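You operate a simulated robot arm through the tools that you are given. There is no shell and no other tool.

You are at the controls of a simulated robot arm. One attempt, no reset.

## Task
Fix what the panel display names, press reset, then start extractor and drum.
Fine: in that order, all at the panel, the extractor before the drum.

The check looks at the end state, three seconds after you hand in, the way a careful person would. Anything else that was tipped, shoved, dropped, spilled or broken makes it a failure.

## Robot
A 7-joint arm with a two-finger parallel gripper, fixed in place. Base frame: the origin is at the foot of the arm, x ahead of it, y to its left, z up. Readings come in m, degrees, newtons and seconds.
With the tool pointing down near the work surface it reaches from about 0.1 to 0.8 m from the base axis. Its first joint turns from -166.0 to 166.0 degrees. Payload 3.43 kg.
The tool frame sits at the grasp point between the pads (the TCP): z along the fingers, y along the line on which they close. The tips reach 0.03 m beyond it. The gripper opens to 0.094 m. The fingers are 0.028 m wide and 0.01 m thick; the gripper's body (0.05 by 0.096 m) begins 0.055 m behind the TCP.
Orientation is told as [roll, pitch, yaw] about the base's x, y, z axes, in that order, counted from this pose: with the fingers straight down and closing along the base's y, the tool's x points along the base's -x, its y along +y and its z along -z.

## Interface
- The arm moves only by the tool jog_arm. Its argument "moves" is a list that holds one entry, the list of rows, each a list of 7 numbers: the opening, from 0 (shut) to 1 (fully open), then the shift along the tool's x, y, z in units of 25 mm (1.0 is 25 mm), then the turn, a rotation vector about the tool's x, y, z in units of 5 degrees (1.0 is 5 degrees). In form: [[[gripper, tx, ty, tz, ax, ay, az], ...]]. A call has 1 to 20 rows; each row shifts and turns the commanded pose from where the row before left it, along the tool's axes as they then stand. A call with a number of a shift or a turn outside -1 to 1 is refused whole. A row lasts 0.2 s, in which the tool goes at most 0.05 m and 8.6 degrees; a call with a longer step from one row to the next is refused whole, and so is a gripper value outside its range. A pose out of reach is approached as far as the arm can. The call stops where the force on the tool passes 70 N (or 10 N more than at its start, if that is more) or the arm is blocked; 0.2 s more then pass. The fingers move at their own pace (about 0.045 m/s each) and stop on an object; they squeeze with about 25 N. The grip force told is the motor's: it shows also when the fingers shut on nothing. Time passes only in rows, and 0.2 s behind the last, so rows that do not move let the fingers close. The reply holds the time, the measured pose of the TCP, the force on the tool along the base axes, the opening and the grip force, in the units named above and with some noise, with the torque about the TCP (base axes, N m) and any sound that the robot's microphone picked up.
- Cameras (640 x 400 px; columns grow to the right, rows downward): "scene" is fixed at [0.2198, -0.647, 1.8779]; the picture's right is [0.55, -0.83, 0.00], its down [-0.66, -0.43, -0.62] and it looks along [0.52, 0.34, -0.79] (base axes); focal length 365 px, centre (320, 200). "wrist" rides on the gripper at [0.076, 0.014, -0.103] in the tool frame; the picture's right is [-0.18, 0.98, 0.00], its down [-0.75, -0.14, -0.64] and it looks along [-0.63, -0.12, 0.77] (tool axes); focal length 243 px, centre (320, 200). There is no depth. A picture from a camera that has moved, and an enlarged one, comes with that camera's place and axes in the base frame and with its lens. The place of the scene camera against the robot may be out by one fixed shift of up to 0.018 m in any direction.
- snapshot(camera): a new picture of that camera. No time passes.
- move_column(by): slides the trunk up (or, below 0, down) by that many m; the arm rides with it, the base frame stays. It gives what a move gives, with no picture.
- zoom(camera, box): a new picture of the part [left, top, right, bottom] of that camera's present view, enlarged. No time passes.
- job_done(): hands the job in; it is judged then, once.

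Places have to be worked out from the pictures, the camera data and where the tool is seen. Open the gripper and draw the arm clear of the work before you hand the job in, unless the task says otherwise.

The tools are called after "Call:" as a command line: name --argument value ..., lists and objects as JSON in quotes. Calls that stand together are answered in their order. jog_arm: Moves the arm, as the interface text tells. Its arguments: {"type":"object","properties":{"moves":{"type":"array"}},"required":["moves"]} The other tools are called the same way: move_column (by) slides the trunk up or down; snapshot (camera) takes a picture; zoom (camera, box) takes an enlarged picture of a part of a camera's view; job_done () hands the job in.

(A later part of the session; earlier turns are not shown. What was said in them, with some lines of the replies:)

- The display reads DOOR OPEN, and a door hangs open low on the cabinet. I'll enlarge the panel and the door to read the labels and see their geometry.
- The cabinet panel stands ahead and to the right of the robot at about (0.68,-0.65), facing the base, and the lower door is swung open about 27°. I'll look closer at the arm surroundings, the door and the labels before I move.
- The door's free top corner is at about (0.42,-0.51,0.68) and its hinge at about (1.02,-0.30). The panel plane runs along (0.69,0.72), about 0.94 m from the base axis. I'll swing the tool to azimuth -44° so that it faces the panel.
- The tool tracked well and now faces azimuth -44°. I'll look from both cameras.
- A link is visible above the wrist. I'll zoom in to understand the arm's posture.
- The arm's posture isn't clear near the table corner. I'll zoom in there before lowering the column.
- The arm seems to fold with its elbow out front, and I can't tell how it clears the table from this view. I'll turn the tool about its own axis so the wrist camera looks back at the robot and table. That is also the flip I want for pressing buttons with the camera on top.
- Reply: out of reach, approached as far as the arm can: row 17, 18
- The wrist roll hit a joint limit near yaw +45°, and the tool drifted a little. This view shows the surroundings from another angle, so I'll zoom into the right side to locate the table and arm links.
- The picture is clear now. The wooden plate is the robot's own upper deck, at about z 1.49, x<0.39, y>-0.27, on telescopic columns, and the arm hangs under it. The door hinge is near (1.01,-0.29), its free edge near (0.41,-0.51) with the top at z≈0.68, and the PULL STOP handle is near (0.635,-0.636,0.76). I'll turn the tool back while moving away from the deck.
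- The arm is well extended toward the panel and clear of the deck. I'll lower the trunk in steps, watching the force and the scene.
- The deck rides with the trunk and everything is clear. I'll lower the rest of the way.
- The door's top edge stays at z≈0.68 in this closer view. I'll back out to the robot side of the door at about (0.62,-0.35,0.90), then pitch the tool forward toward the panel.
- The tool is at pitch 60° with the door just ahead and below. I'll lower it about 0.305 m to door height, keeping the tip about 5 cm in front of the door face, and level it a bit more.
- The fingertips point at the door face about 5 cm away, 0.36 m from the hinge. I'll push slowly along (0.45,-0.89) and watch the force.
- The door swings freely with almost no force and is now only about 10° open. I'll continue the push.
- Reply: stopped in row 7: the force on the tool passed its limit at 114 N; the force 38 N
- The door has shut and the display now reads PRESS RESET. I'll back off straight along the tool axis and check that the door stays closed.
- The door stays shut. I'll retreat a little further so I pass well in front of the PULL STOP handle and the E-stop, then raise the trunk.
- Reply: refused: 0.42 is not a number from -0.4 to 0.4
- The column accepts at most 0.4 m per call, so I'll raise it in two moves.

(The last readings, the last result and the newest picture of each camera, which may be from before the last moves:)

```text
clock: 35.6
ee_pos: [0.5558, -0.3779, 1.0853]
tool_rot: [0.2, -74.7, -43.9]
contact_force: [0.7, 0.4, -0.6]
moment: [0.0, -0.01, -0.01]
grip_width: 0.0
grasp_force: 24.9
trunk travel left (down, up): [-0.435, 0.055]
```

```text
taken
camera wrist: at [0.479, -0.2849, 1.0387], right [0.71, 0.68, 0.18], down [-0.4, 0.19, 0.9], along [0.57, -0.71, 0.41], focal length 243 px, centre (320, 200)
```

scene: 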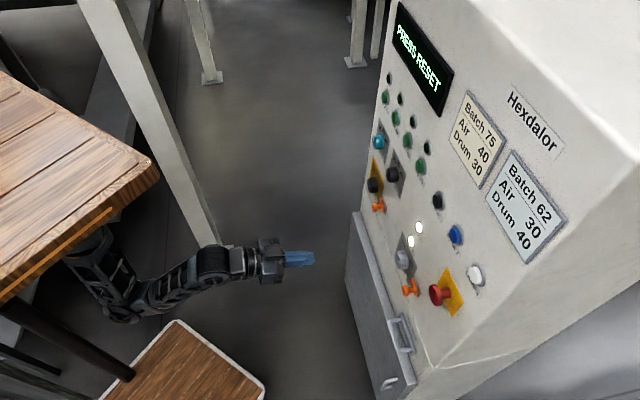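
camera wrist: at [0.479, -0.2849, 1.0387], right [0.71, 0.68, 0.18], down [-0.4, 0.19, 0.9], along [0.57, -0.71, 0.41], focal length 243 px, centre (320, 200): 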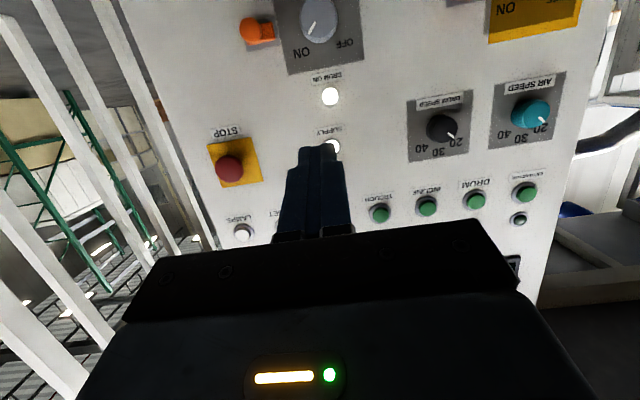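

I re-triangulated with wrist views only and put the button row at z≈1.267, with RESET at (0.679,-0.656), DRUM at (0.926,-0.405) and EXTRACTOR at (0.978,-0.349). The panel normal points at azimuth ≈-44.6°. I'll level the tool and move to about 10 cm in front of RESET.

Call:
jog_arm --moves '[[[0, 0, 0, 0, 0, -0.765, 0], [0, 0, 0, 0, 0, -0.765, 0], [0, 0, 0, 0, 0, -0.765, 0], [0, 0, 0, 0, 0, -0.765, 0], [0, -0.727, -0.457, 0.6, 0, 0, 0], [0, -0.727, -0.457, 0.6, 0, 0, 0], [0, -0.727, -0.457, 0.6, 0, 0, 0], [0, -0.727, -0.457, 0.6, 0, 0, 0], [0, -0.727, -0.457, 0.6, 0, 0, 0], [0, -0.727, -0.457, 0.6, 0, 0, 0], [0, -0.727, -0.457, 0.6, 0, 0, 0], [0, -0.727, -0.457, 0.6, 0, 0, 0], [0, -0.727, -0.457, 0.6, 0, 0, 0], [0, -0.727, -0.457, 0.6, 0, 0, 0]]]'

Call:
snapshot --camera "scene"

Call:
snapshot --camera "wrist"

```text
clock: 38.6
ee_pos: [0.584, -0.5608, 1.2688]
tool_rot: [174.1, -89.9, 142.1]
contact_force: [-0.3, -0.7, 0.1]
moment: [-0.04, 0.02, -0.02]
grip_width: 0.0
grasp_force: 25.0
trunk travel left (down, up): [-0.435, 0.055]
```

```text
taken
```

scene: 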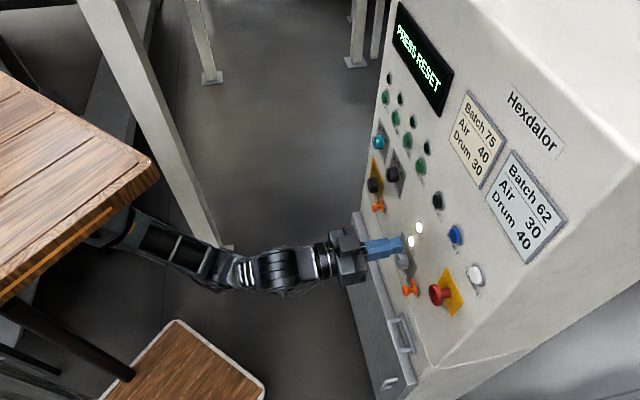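

```text
taken
camera wrist: at [0.5189, -0.4805, 1.1926], right [0.68, 0.71, 0.18], down [-0.56, 0.34, 0.75], along [0.47, -0.61, 0.63], focal length 243 px, centre (320, 200)
```

wrist: 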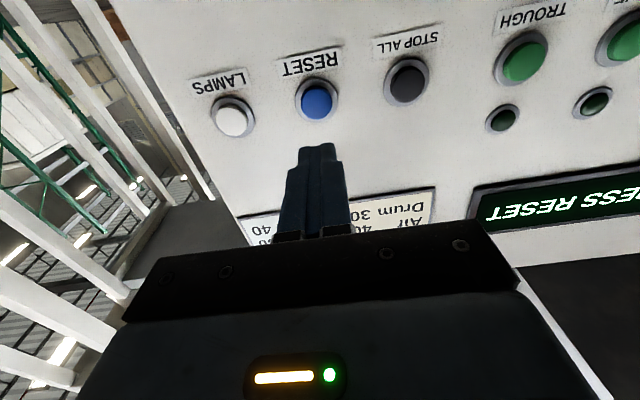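

The RESET button lies almost exactly on the tool axis, with the face about 10.4 cm past the tip. I'll advance 9 cm with a tiny lateral correction and check.

Call:
jog_arm --moves '[[[0, 0.015, -0.026, 0.9, 0, 0, 0], [0, 0.015, -0.026, 0.9, 0, 0, 0], [0, 0.015, -0.026, 0.9, 0, 0, 0], [0, 0.015, -0.026, 0.9, 0, 0, 0]]]'

Call:
snapshot --camera "wrist"

Call:
zoom --camera "scene" --box '[370, 180, 530, 300]'

```text
clock: 39.6
ee_pos: [0.6466, -0.6257, 1.2687]
tool_rot: [166.1, -89.9, 150.0]
contact_force: [0.0, 0.2, -0.2]
moment: [-0.01, 0.02, 0.0]
grip_width: 0.0002
grasp_force: 25.6
trunk travel left (down, up): [-0.435, 0.055]
```

```text
taken
camera wrist: at [0.5825, -0.5456, 1.1907], right [0.68, 0.71, 0.18], down [-0.56, 0.34, 0.75], along [0.47, -0.62, 0.63], focal length 243 px, centre (320, 200)
```

wrist: 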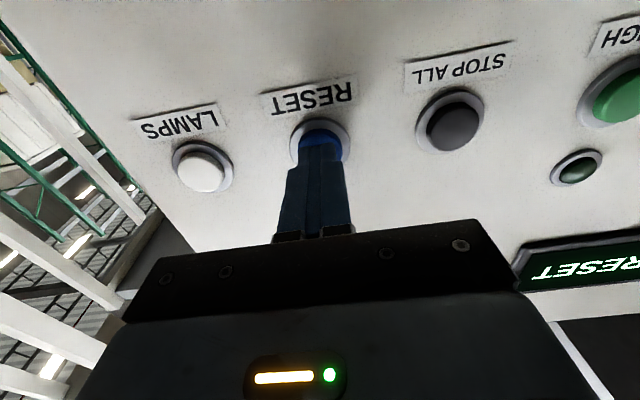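

```text
3.33 times, centred on (450, 240) of scene
camera zoom: at [0.2198, -0.647, 1.8779], right [0.55, -0.83, 0.0], down [-0.66, -0.43, -0.62], along [0.52, 0.34, -0.79], focal length 1217 px, centre (-113, 67)
```

zoom: 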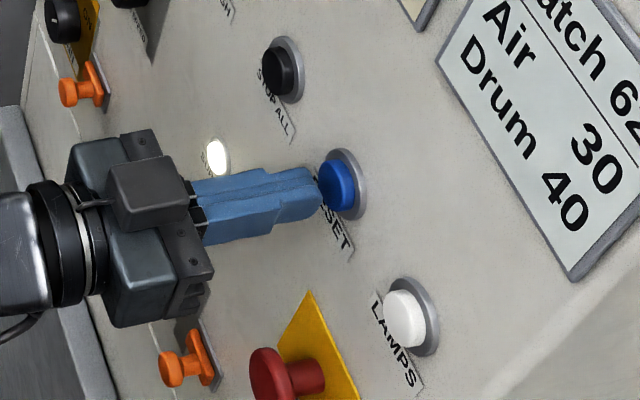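

The tip is centred on RESET with about 1.4 cm to go. I'll press in small steps.

Call:
jog_arm --moves '[[[0, 0, 0, 0.2, 0, 0, 0], [0, 0, 0, 0.2, 0, 0, 0], [0, 0, 0, 0.2, 0, 0, 0], [0, 0, 0, 0.16, 0, 0, 0], [0, 0, 0, 0, 0, 0, 0]]]'

Call:
snapshot --camera "scene"

```text
clock: 40.8
ee_pos: [0.6593, -0.6389, 1.2694]
tool_rot: [167.4, -89.8, 148.7]
contact_force: [-25.6, 25.9, -6.4]
moment: [0.14, 0.21, -0.01]
grip_width: 0.0
grasp_force: 25.3
trunk travel left (down, up): [-0.435, 0.055]
heard: click
```

```text
taken
```

scene: 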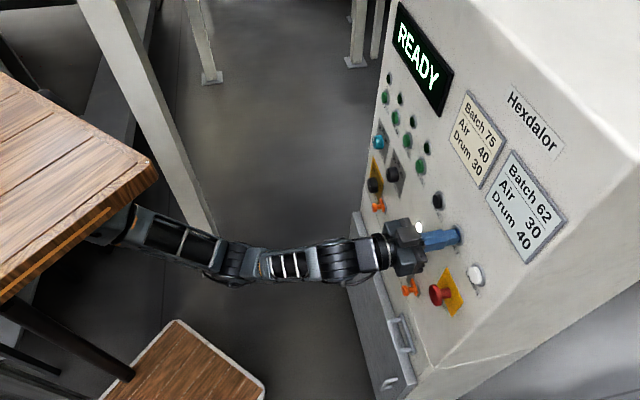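

I heard the click and the display says READY. I'll retreat 10 cm and traverse left along the panel toward EXTRACTOR.

Call:
jog_arm --moves '[[[0, 0, 0, -0.3, 0, 0, 0], [0, 0, 0, -0.7, 0, 0, 0], [0, 0, 0, -1, 0, 0, 0], [0, 0, 0, -1, 0, 0, 0], [0, 0, 0, -1, 0, 0, 0], [0, 0, 0.9, 0, 0, 0, 0], [0, 0, 0.9, 0, 0, 0, 0], [0, 0, 0.9, 0, 0, 0, 0], [0, 0, 0.9, 0, 0, 0, 0], [0, 0, 0.9, 0, 0, 0, 0], [0, 0, 0.9, 0, 0, 0, 0], [0, 0, 0.9, 0, 0, 0, 0], [0, 0, 0.9, 0, 0, 0, 0], [0, 0, 0.9, 0, 0, 0, 0], [0, 0, 0.9, 0, 0, 0, 0]]]'

Call:
snapshot --camera "scene"

Call:
snapshot --camera "wrist"

```text
clock: 44.0
ee_pos: [0.747, -0.4112, 1.2679]
tool_rot: [162.9, -89.8, 153.2]
contact_force: [0.4, -0.3, 0.5]
moment: [0.03, -0.01, 0.02]
grip_width: 0.0
grasp_force: 24.4
trunk travel left (down, up): [-0.435, 0.055]
```

```text
taken
```

scene: 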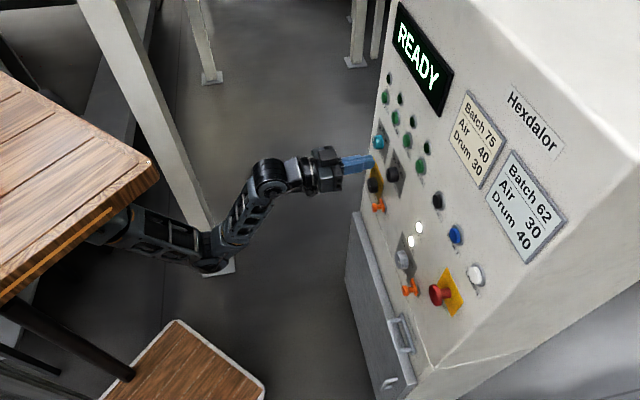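

```text
taken
camera wrist: at [0.6832, -0.3306, 1.1901], right [0.68, 0.71, 0.18], down [-0.56, 0.34, 0.75], along [0.47, -0.62, 0.63], focal length 243 px, centre (320, 200)
```

wrist: 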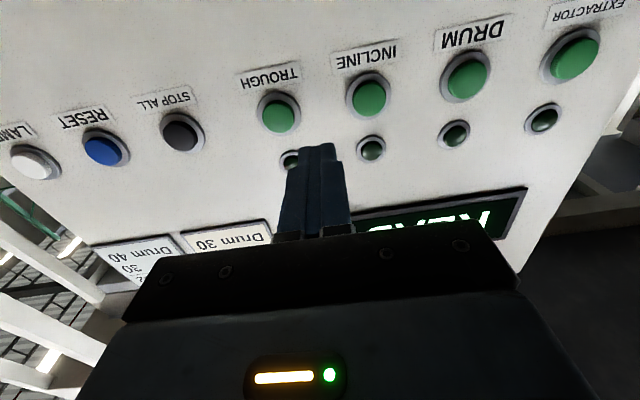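

EXTRACTOR and DRUM are clearly visible. I place EXTRACTOR at about (0.983,-0.346,1.265) and DRUM at about (0.925,-0.406,1.265). I'll continue the traverse by 0.209 m to line up with EXTRACTOR.

Call:
jog_arm --moves '[[[0, 0, 0.928, 0, 0, 0, 0], [0, 0, 0.928, 0, 0, 0, 0], [0, 0, 0.928, 0, 0, 0, 0], [0, 0, 0.928, 0, 0, 0, 0], [0, 0, 0.928, 0, 0, 0, 0], [0, 0, 0.928, 0, 0, 0, 0], [0, 0, 0.928, 0, 0, 0, 0], [0, 0, 0.928, 0, 0, 0, 0], [0, 0, 0.928, 0, 0, 0, 0]]]'

Call:
snapshot --camera "scene"

Call:
snapshot --camera "wrist"

```text
clock: 46.0
ee_pos: [0.8883, -0.2576, 1.268]
tool_rot: [163.7, -90.0, 152.4]
contact_force: [0.5, 0.5, -0.4]
moment: [-0.01, 0.0, 0.05]
grip_width: 0.0
grasp_force: 25.0
trunk travel left (down, up): [-0.435, 0.055]
```

```text
taken
```

scene: 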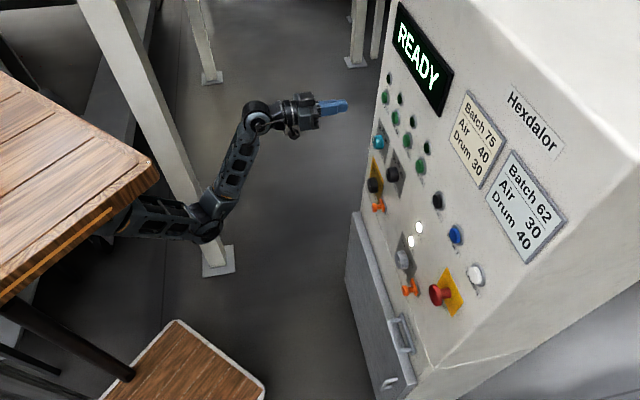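

```text
taken
camera wrist: at [0.8233, -0.1769, 1.1908], right [0.68, 0.71, 0.18], down [-0.56, 0.34, 0.75], along [0.47, -0.62, 0.63], focal length 243 px, centre (320, 200)
```

wrist: 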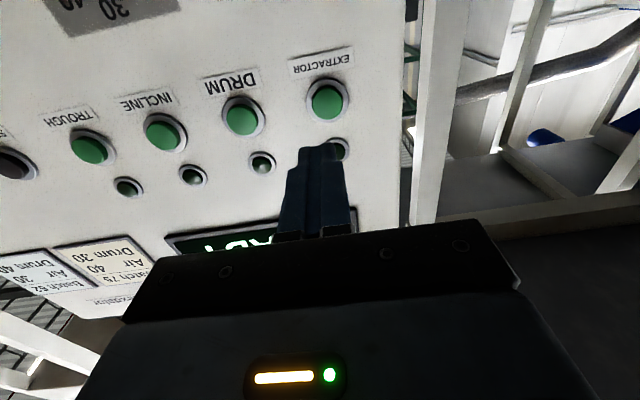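

EXTRACTOR is nearly on axis with about +6 mm of lateral offset, and its face is about 10 cm past the tip. I'll advance 8.6 cm with that correction.

Call:
jog_arm --moves '[[[0, 0.023, 0.06, 0.86, 0, 0, 0], [0, 0.023, 0.06, 0.86, 0, 0, 0], [0, 0.023, 0.06, 0.86, 0, 0, 0], [0, 0.023, 0.06, 0.86, 0, 0, 0], [0, 0, 0, 0, 0, 0, 0]]]'

Call:
snapshot --camera "wrist"

Call:
zoom --camera "scene" --box '[300, 50, 460, 170]'

```text
clock: 47.2
ee_pos: [0.9546, -0.311, 1.2658]
tool_rot: [156.9, -90.0, 159.3]
contact_force: [1.2, -1.2, 0.1]
moment: [0.03, 0.01, 0.01]
grip_width: 0.0002
grasp_force: 24.9
trunk travel left (down, up): [-0.435, 0.055]
```

```text
taken
camera wrist: at [0.89, -0.2313, 1.1883], right [0.68, 0.71, 0.18], down [-0.56, 0.34, 0.75], along [0.47, -0.62, 0.63], focal length 243 px, centre (320, 200)
```

wrist: 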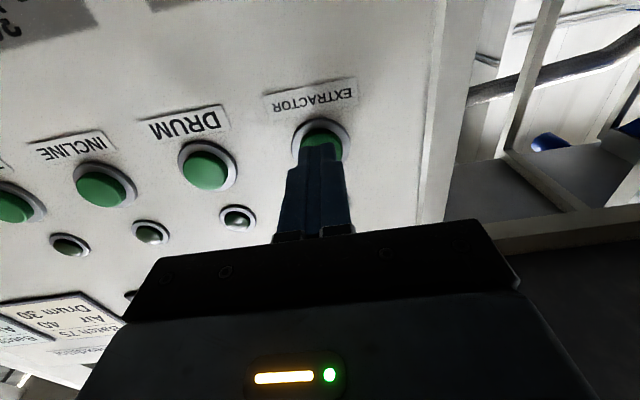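

```text
3.33 times, centred on (380, 110) of scene
camera zoom: at [0.2198, -0.647, 1.8779], right [0.55, -0.83, 0.0], down [-0.66, -0.43, -0.62], along [0.52, 0.34, -0.79], focal length 1217 px, centre (120, 500)
```

zoom: 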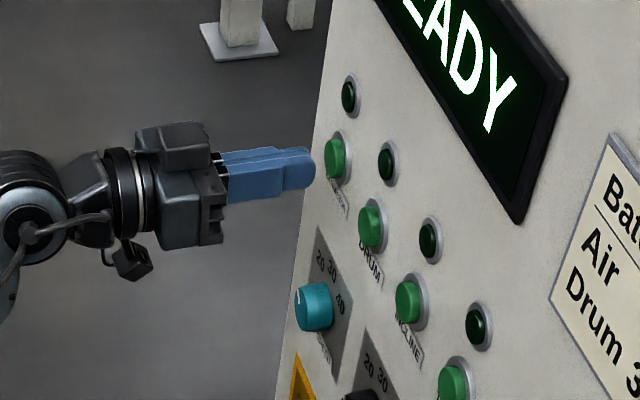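

The tip is centred on EXTRACTOR with about 1.4 cm to go, so I'll press with the same small steps.

Call:
jog_arm --moves '[[[0, 0, 0, 0.2, 0, 0, 0], [0, 0, 0, 0.2, 0, 0, 0], [0, 0, 0, 0.2, 0, 0, 0], [0, 0, 0, 0.16, 0, 0, 0], [0, 0, 0, 0, 0, 0, 0]]]'

Call:
snapshot --camera "scene"

Call:
snapshot --camera "wrist"

```text
clock: 48.4
ee_pos: [0.9678, -0.3253, 1.2643]
tool_rot: [171.1, -89.9, 145.2]
contact_force: [-10.5, 10.3, -2.7]
moment: [0.05, 0.05, -0.07]
grip_width: 0.0
grasp_force: 24.2
trunk travel left (down, up): [-0.435, 0.055]
heard: click
```

```text
taken
```

scene: 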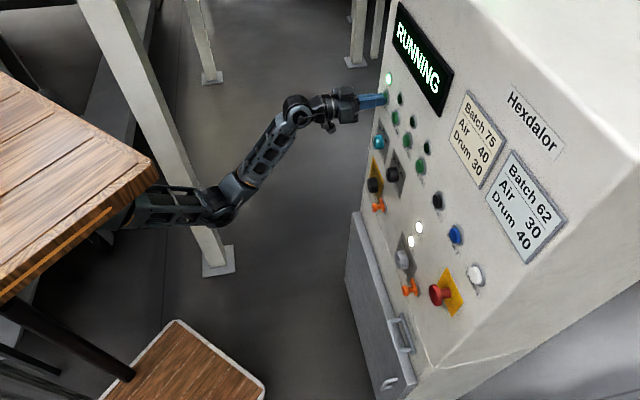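

```text
taken
camera wrist: at [0.9041, -0.2446, 1.1876], right [0.68, 0.71, 0.18], down [-0.56, 0.34, 0.75], along [0.47, -0.61, 0.63], focal length 243 px, centre (320, 200)
```

wrist: 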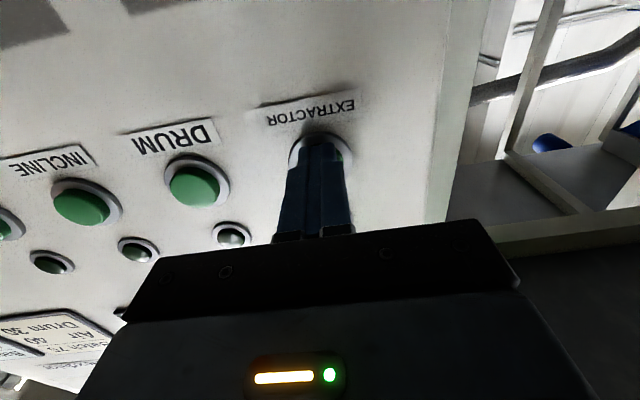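

The EXTRACTOR lamp is lit and the display shows RUNNING. I'll retreat and shift right about 8 cm to line up with DRUM.

Call:
jog_arm --moves '[[[0, 0, 0, -0.3, 0, 0, 0], [0, 0, 0, -0.7, 0, 0, 0], [0, 0, 0, -1, 0, 0, 0], [0, 0, 0, -1, 0, 0, 0], [0, 0, 0, -1, 0, 0, 0], [0, 0, -0.8, 0, 0, 0, 0], [0, 0, -0.8, 0, 0, 0, 0], [0, 0, -0.8, 0, 0, 0, 0], [0, 0, -0.8, 0, 0, 0, 0], [0, 0, 0, 0, 0, 0, 0]]]'

Call:
snapshot --camera "wrist"

Call:
zoom --camera "scene" --box '[320, 0, 480, 180]'

```text
clock: 50.6
ee_pos: [0.8413, -0.3151, 1.2626]
tool_rot: [164.3, -89.9, 151.9]
contact_force: [0.4, -0.1, -0.4]
moment: [-0.01, -0.03, -0.01]
grip_width: 0.0
grasp_force: 25.0
trunk travel left (down, up): [-0.435, 0.055]
```

```text
taken
camera wrist: at [0.7766, -0.2343, 1.1855], right [0.68, 0.71, 0.18], down [-0.56, 0.34, 0.75], along [0.47, -0.62, 0.63], focal length 243 px, centre (320, 200)
```

wrist: 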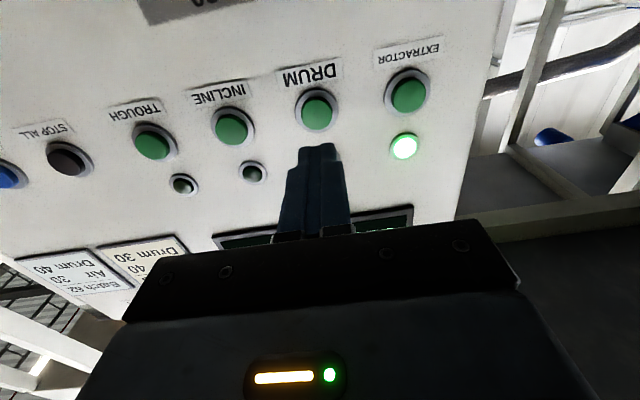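

```text
2.22 times, centred on (400, 90) of scene
camera zoom: at [0.2198, -0.647, 1.8779], right [0.55, -0.83, 0.0], down [-0.66, -0.43, -0.62], along [0.52, 0.34, -0.79], focal length 811 px, centre (142, 444)
```

zoom: 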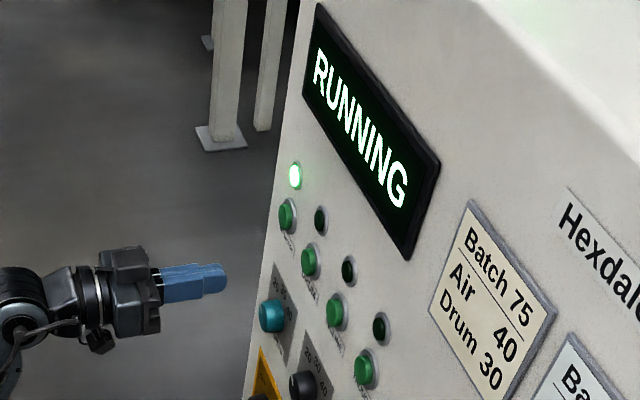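

The DRUM button is nearly on axis with a face about 9.4 cm past the tip. I'll advance 8 cm with a small correction.

Call:
jog_arm --moves '[[[0, -0.025, -0.045, 0.8, 0, 0, 0], [0, -0.025, -0.045, 0.8, 0, 0, 0], [0, -0.025, -0.045, 0.8, 0, 0, 0], [0, -0.025, -0.045, 0.8, 0, 0, 0], [0, 0, 0, 0, 0, 0, 0]]]'

Call:
snapshot --camera "wrist"

Call:
zoom --camera "scene" --box '[300, 50, 460, 170]'

```text
clock: 51.8
ee_pos: [0.8971, -0.3743, 1.2667]
tool_rot: [159.9, -89.8, 156.3]
contact_force: [-0.3, 0.4, 0.7]
moment: [-0.04, 0.01, 0.01]
grip_width: 0.0
grasp_force: 25.0
trunk travel left (down, up): [-0.435, 0.055]
```

```text
taken
camera wrist: at [0.8319, -0.2945, 1.1886], right [0.68, 0.71, 0.19], down [-0.56, 0.34, 0.75], along [0.47, -0.62, 0.63], focal length 243 px, centre (320, 200)
```

wrist: 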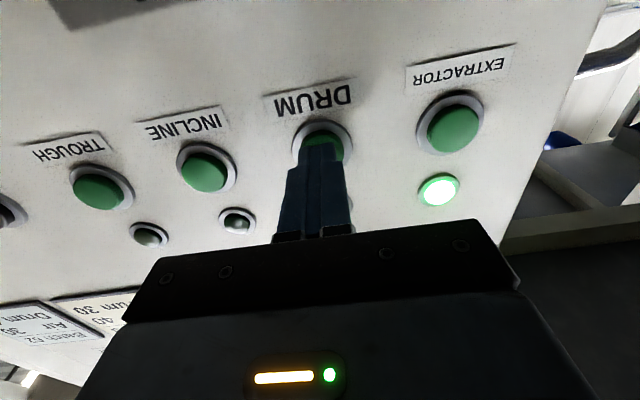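

```text
3.33 times, centred on (380, 110) of scene
camera zoom: at [0.2198, -0.647, 1.8779], right [0.55, -0.83, 0.0], down [-0.66, -0.43, -0.62], along [0.52, 0.34, -0.79], focal length 1217 px, centre (120, 500)
```

zoom: 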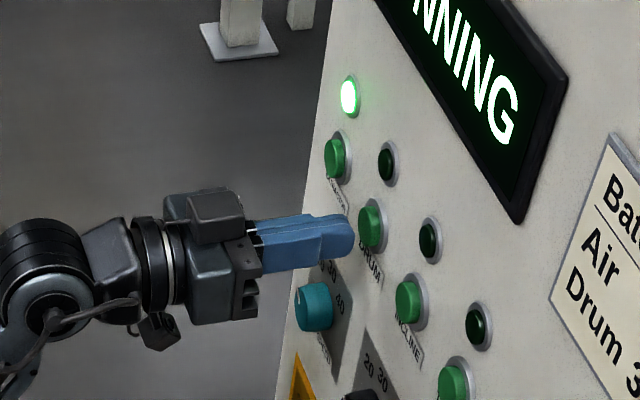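

The tip is centred on DRUM, so I'll press in small steps.

Call:
jog_arm --moves '[[[0, 0, 0, 0.2, 0, 0, 0], [0, 0, 0, 0.2, 0, 0, 0], [0, 0, 0, 0.2, 0, 0, 0], [0, 0, 0, 0.16, 0, 0, 0], [0, 0, 0, 0, 0, 0, 0]]]'

Call:
snapshot --camera "scene"

Call:
zoom --camera "scene" --box '[320, 0, 480, 180]'

```text
clock: 53.0
ee_pos: [0.9096, -0.3861, 1.2685]
tool_rot: [170.0, -89.9, 146.1]
contact_force: [-21.1, 13.5, -8.0]
moment: [0.13, 0.2, -0.18]
grip_width: 0.0
grasp_force: 25.0
trunk travel left (down, up): [-0.435, 0.055]
heard: click
```

```text
taken
```

scene: 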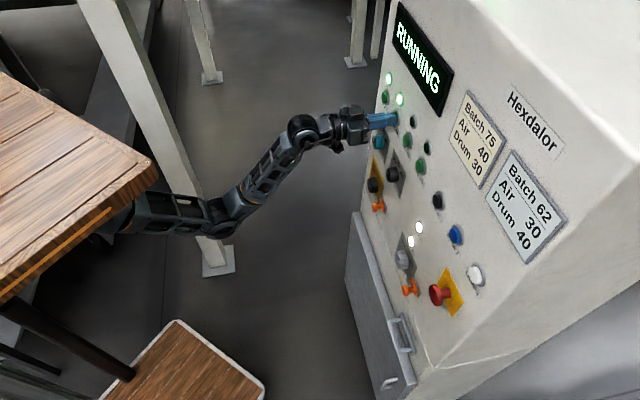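

```text
2.22 times, centred on (400, 90) of scene
camera zoom: at [0.2198, -0.647, 1.8779], right [0.55, -0.83, 0.0], down [-0.66, -0.43, -0.62], along [0.52, 0.34, -0.79], focal length 811 px, centre (142, 444)
```

zoom: 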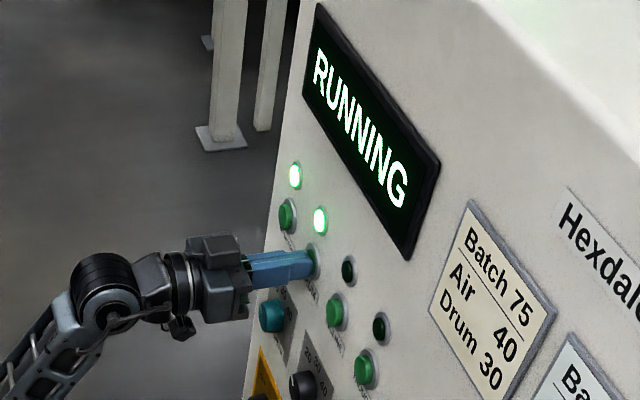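

Both the EXTRACTOR and DRUM lamps are lit and the display shows RUNNING. I'll retreat straight back well clear and open the gripper only once I'm away from the panel.

Call:
jog_arm --moves '[[[0, 0, 0, -0.3, 0, 0, 0], [0, 0, 0, -0.7, 0, 0, 0], [0, 0, 0, -1, 0, 0, 0], [0, 0, 0, -1, 0, 0, 0], [0, 0, 0, -1, 0, 0, 0], [0, 0, 0, -1, 0, 0, 0], [0, 0, 0, -1, 0, 0, 0], [0, 0, 0, -1, 0, 0, 0], [0, 0, 0, -1, 0, 0, 0], [0, 0, 0, -1, 0, 0, 0], [1, 0, 0, 0, 0, 0, 0], [1, 0, 0, 0, 0, 0, 0], [1, 0, 0, 0, 0, 0, 0], [1, 0, 0, 0, 0, 0, 0], [1, 0, 0, 0, 0, 0, 0], [1, 0, 0, 0, 0, 0, 0]]]'

Call:
snapshot --camera "scene"

Call:
snapshot --camera "wrist"

Call:
zoom --camera "scene" --box '[330, 0, 590, 200]'

Call:
zoom --camera "scene" --box '[330, 180, 530, 400]'

```text
clock: 56.4
ee_pos: [0.7455, -0.2313, 1.2648]
tool_rot: [163.1, -89.9, 153.1]
contact_force: [-0.2, 0.5, 0.9]
moment: [0.01, 0.01, 0.02]
grip_width: 0.094
grasp_force: 0.1
trunk travel left (down, up): [-0.435, 0.055]
```

```text
taken
```

scene: 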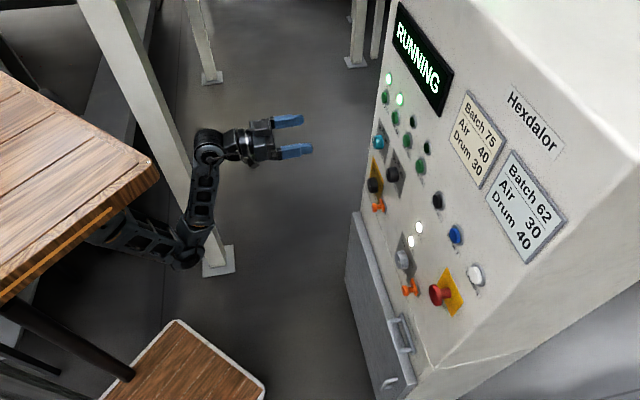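

```text
taken
camera wrist: at [0.682, -0.1506, 1.1871], right [0.68, 0.71, 0.18], down [-0.56, 0.34, 0.75], along [0.47, -0.62, 0.63], focal length 243 px, centre (320, 200)
```

wrist: 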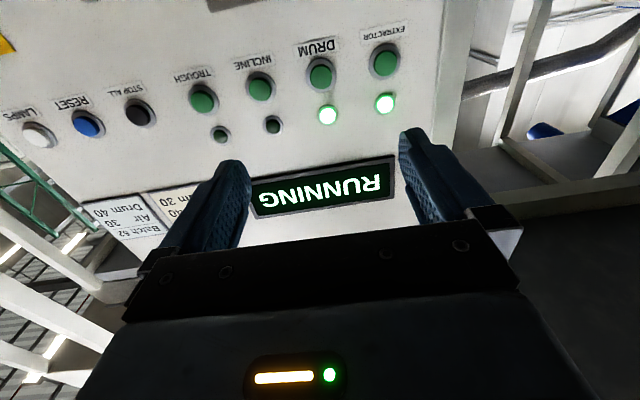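

```text
2.00 times, centred on (460, 100) of scene
camera zoom: at [0.2198, -0.647, 1.8779], right [0.55, -0.83, 0.0], down [-0.66, -0.43, -0.62], along [0.52, 0.34, -0.79], focal length 730 px, centre (40, 400)
```

zoom: 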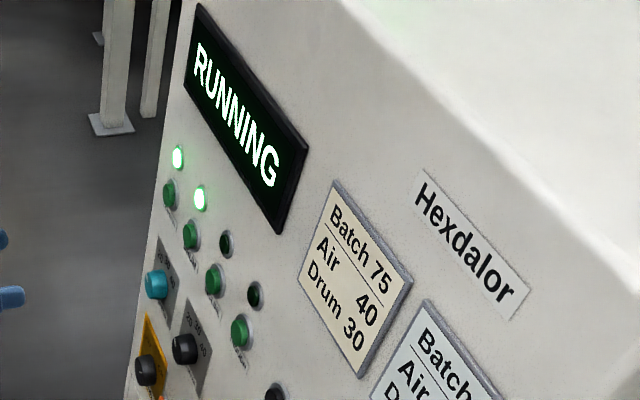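

```text
1.82 times, centred on (430, 290) of scene
camera zoom: at [0.2198, -0.647, 1.8779], right [0.55, -0.83, 0.0], down [-0.66, -0.43, -0.62], along [0.52, 0.34, -0.79], focal length 664 px, centre (120, 36)
```

zoom: 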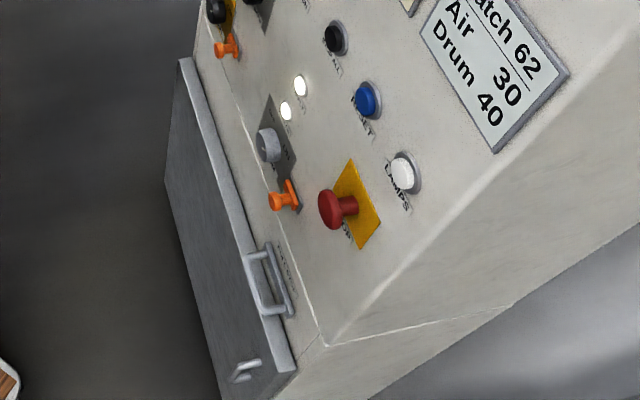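

The door is shut, RESET was acknowledged, EXTRACTOR and then DRUM are running with both lamps lit, and the display reads RUNNING. Nothing else was touched, and the gripper is open about 20 cm clear of the panel, so I'm handing the job in.

Call:
job_done

```text
The job is handed in.
```

I closed the door, pressed reset, then started the extractor and after it the drum. I have handed the job in; it has not been judged yet.

- **Fault:** The display read DOOR OPEN. I pushed the cabinet door shut and the display changed to PRESS RESET. The push stopped with a force spike of 114 N as the door seated. It stayed shut when I backed off and I saw no damage.
- **Reset:** RESET clicked and the display changed to READY.
- **Start:** EXTRACTOR clicked, its lamp lit and the display changed to RUNNING. DRUM then clicked and its lamp lit.

In the last pictures both lamps were lit, the display read RUNNING and the door was still closed. I left the speed dials and the other switches alone. The gripper is open and about 20 cm clear of the panel.
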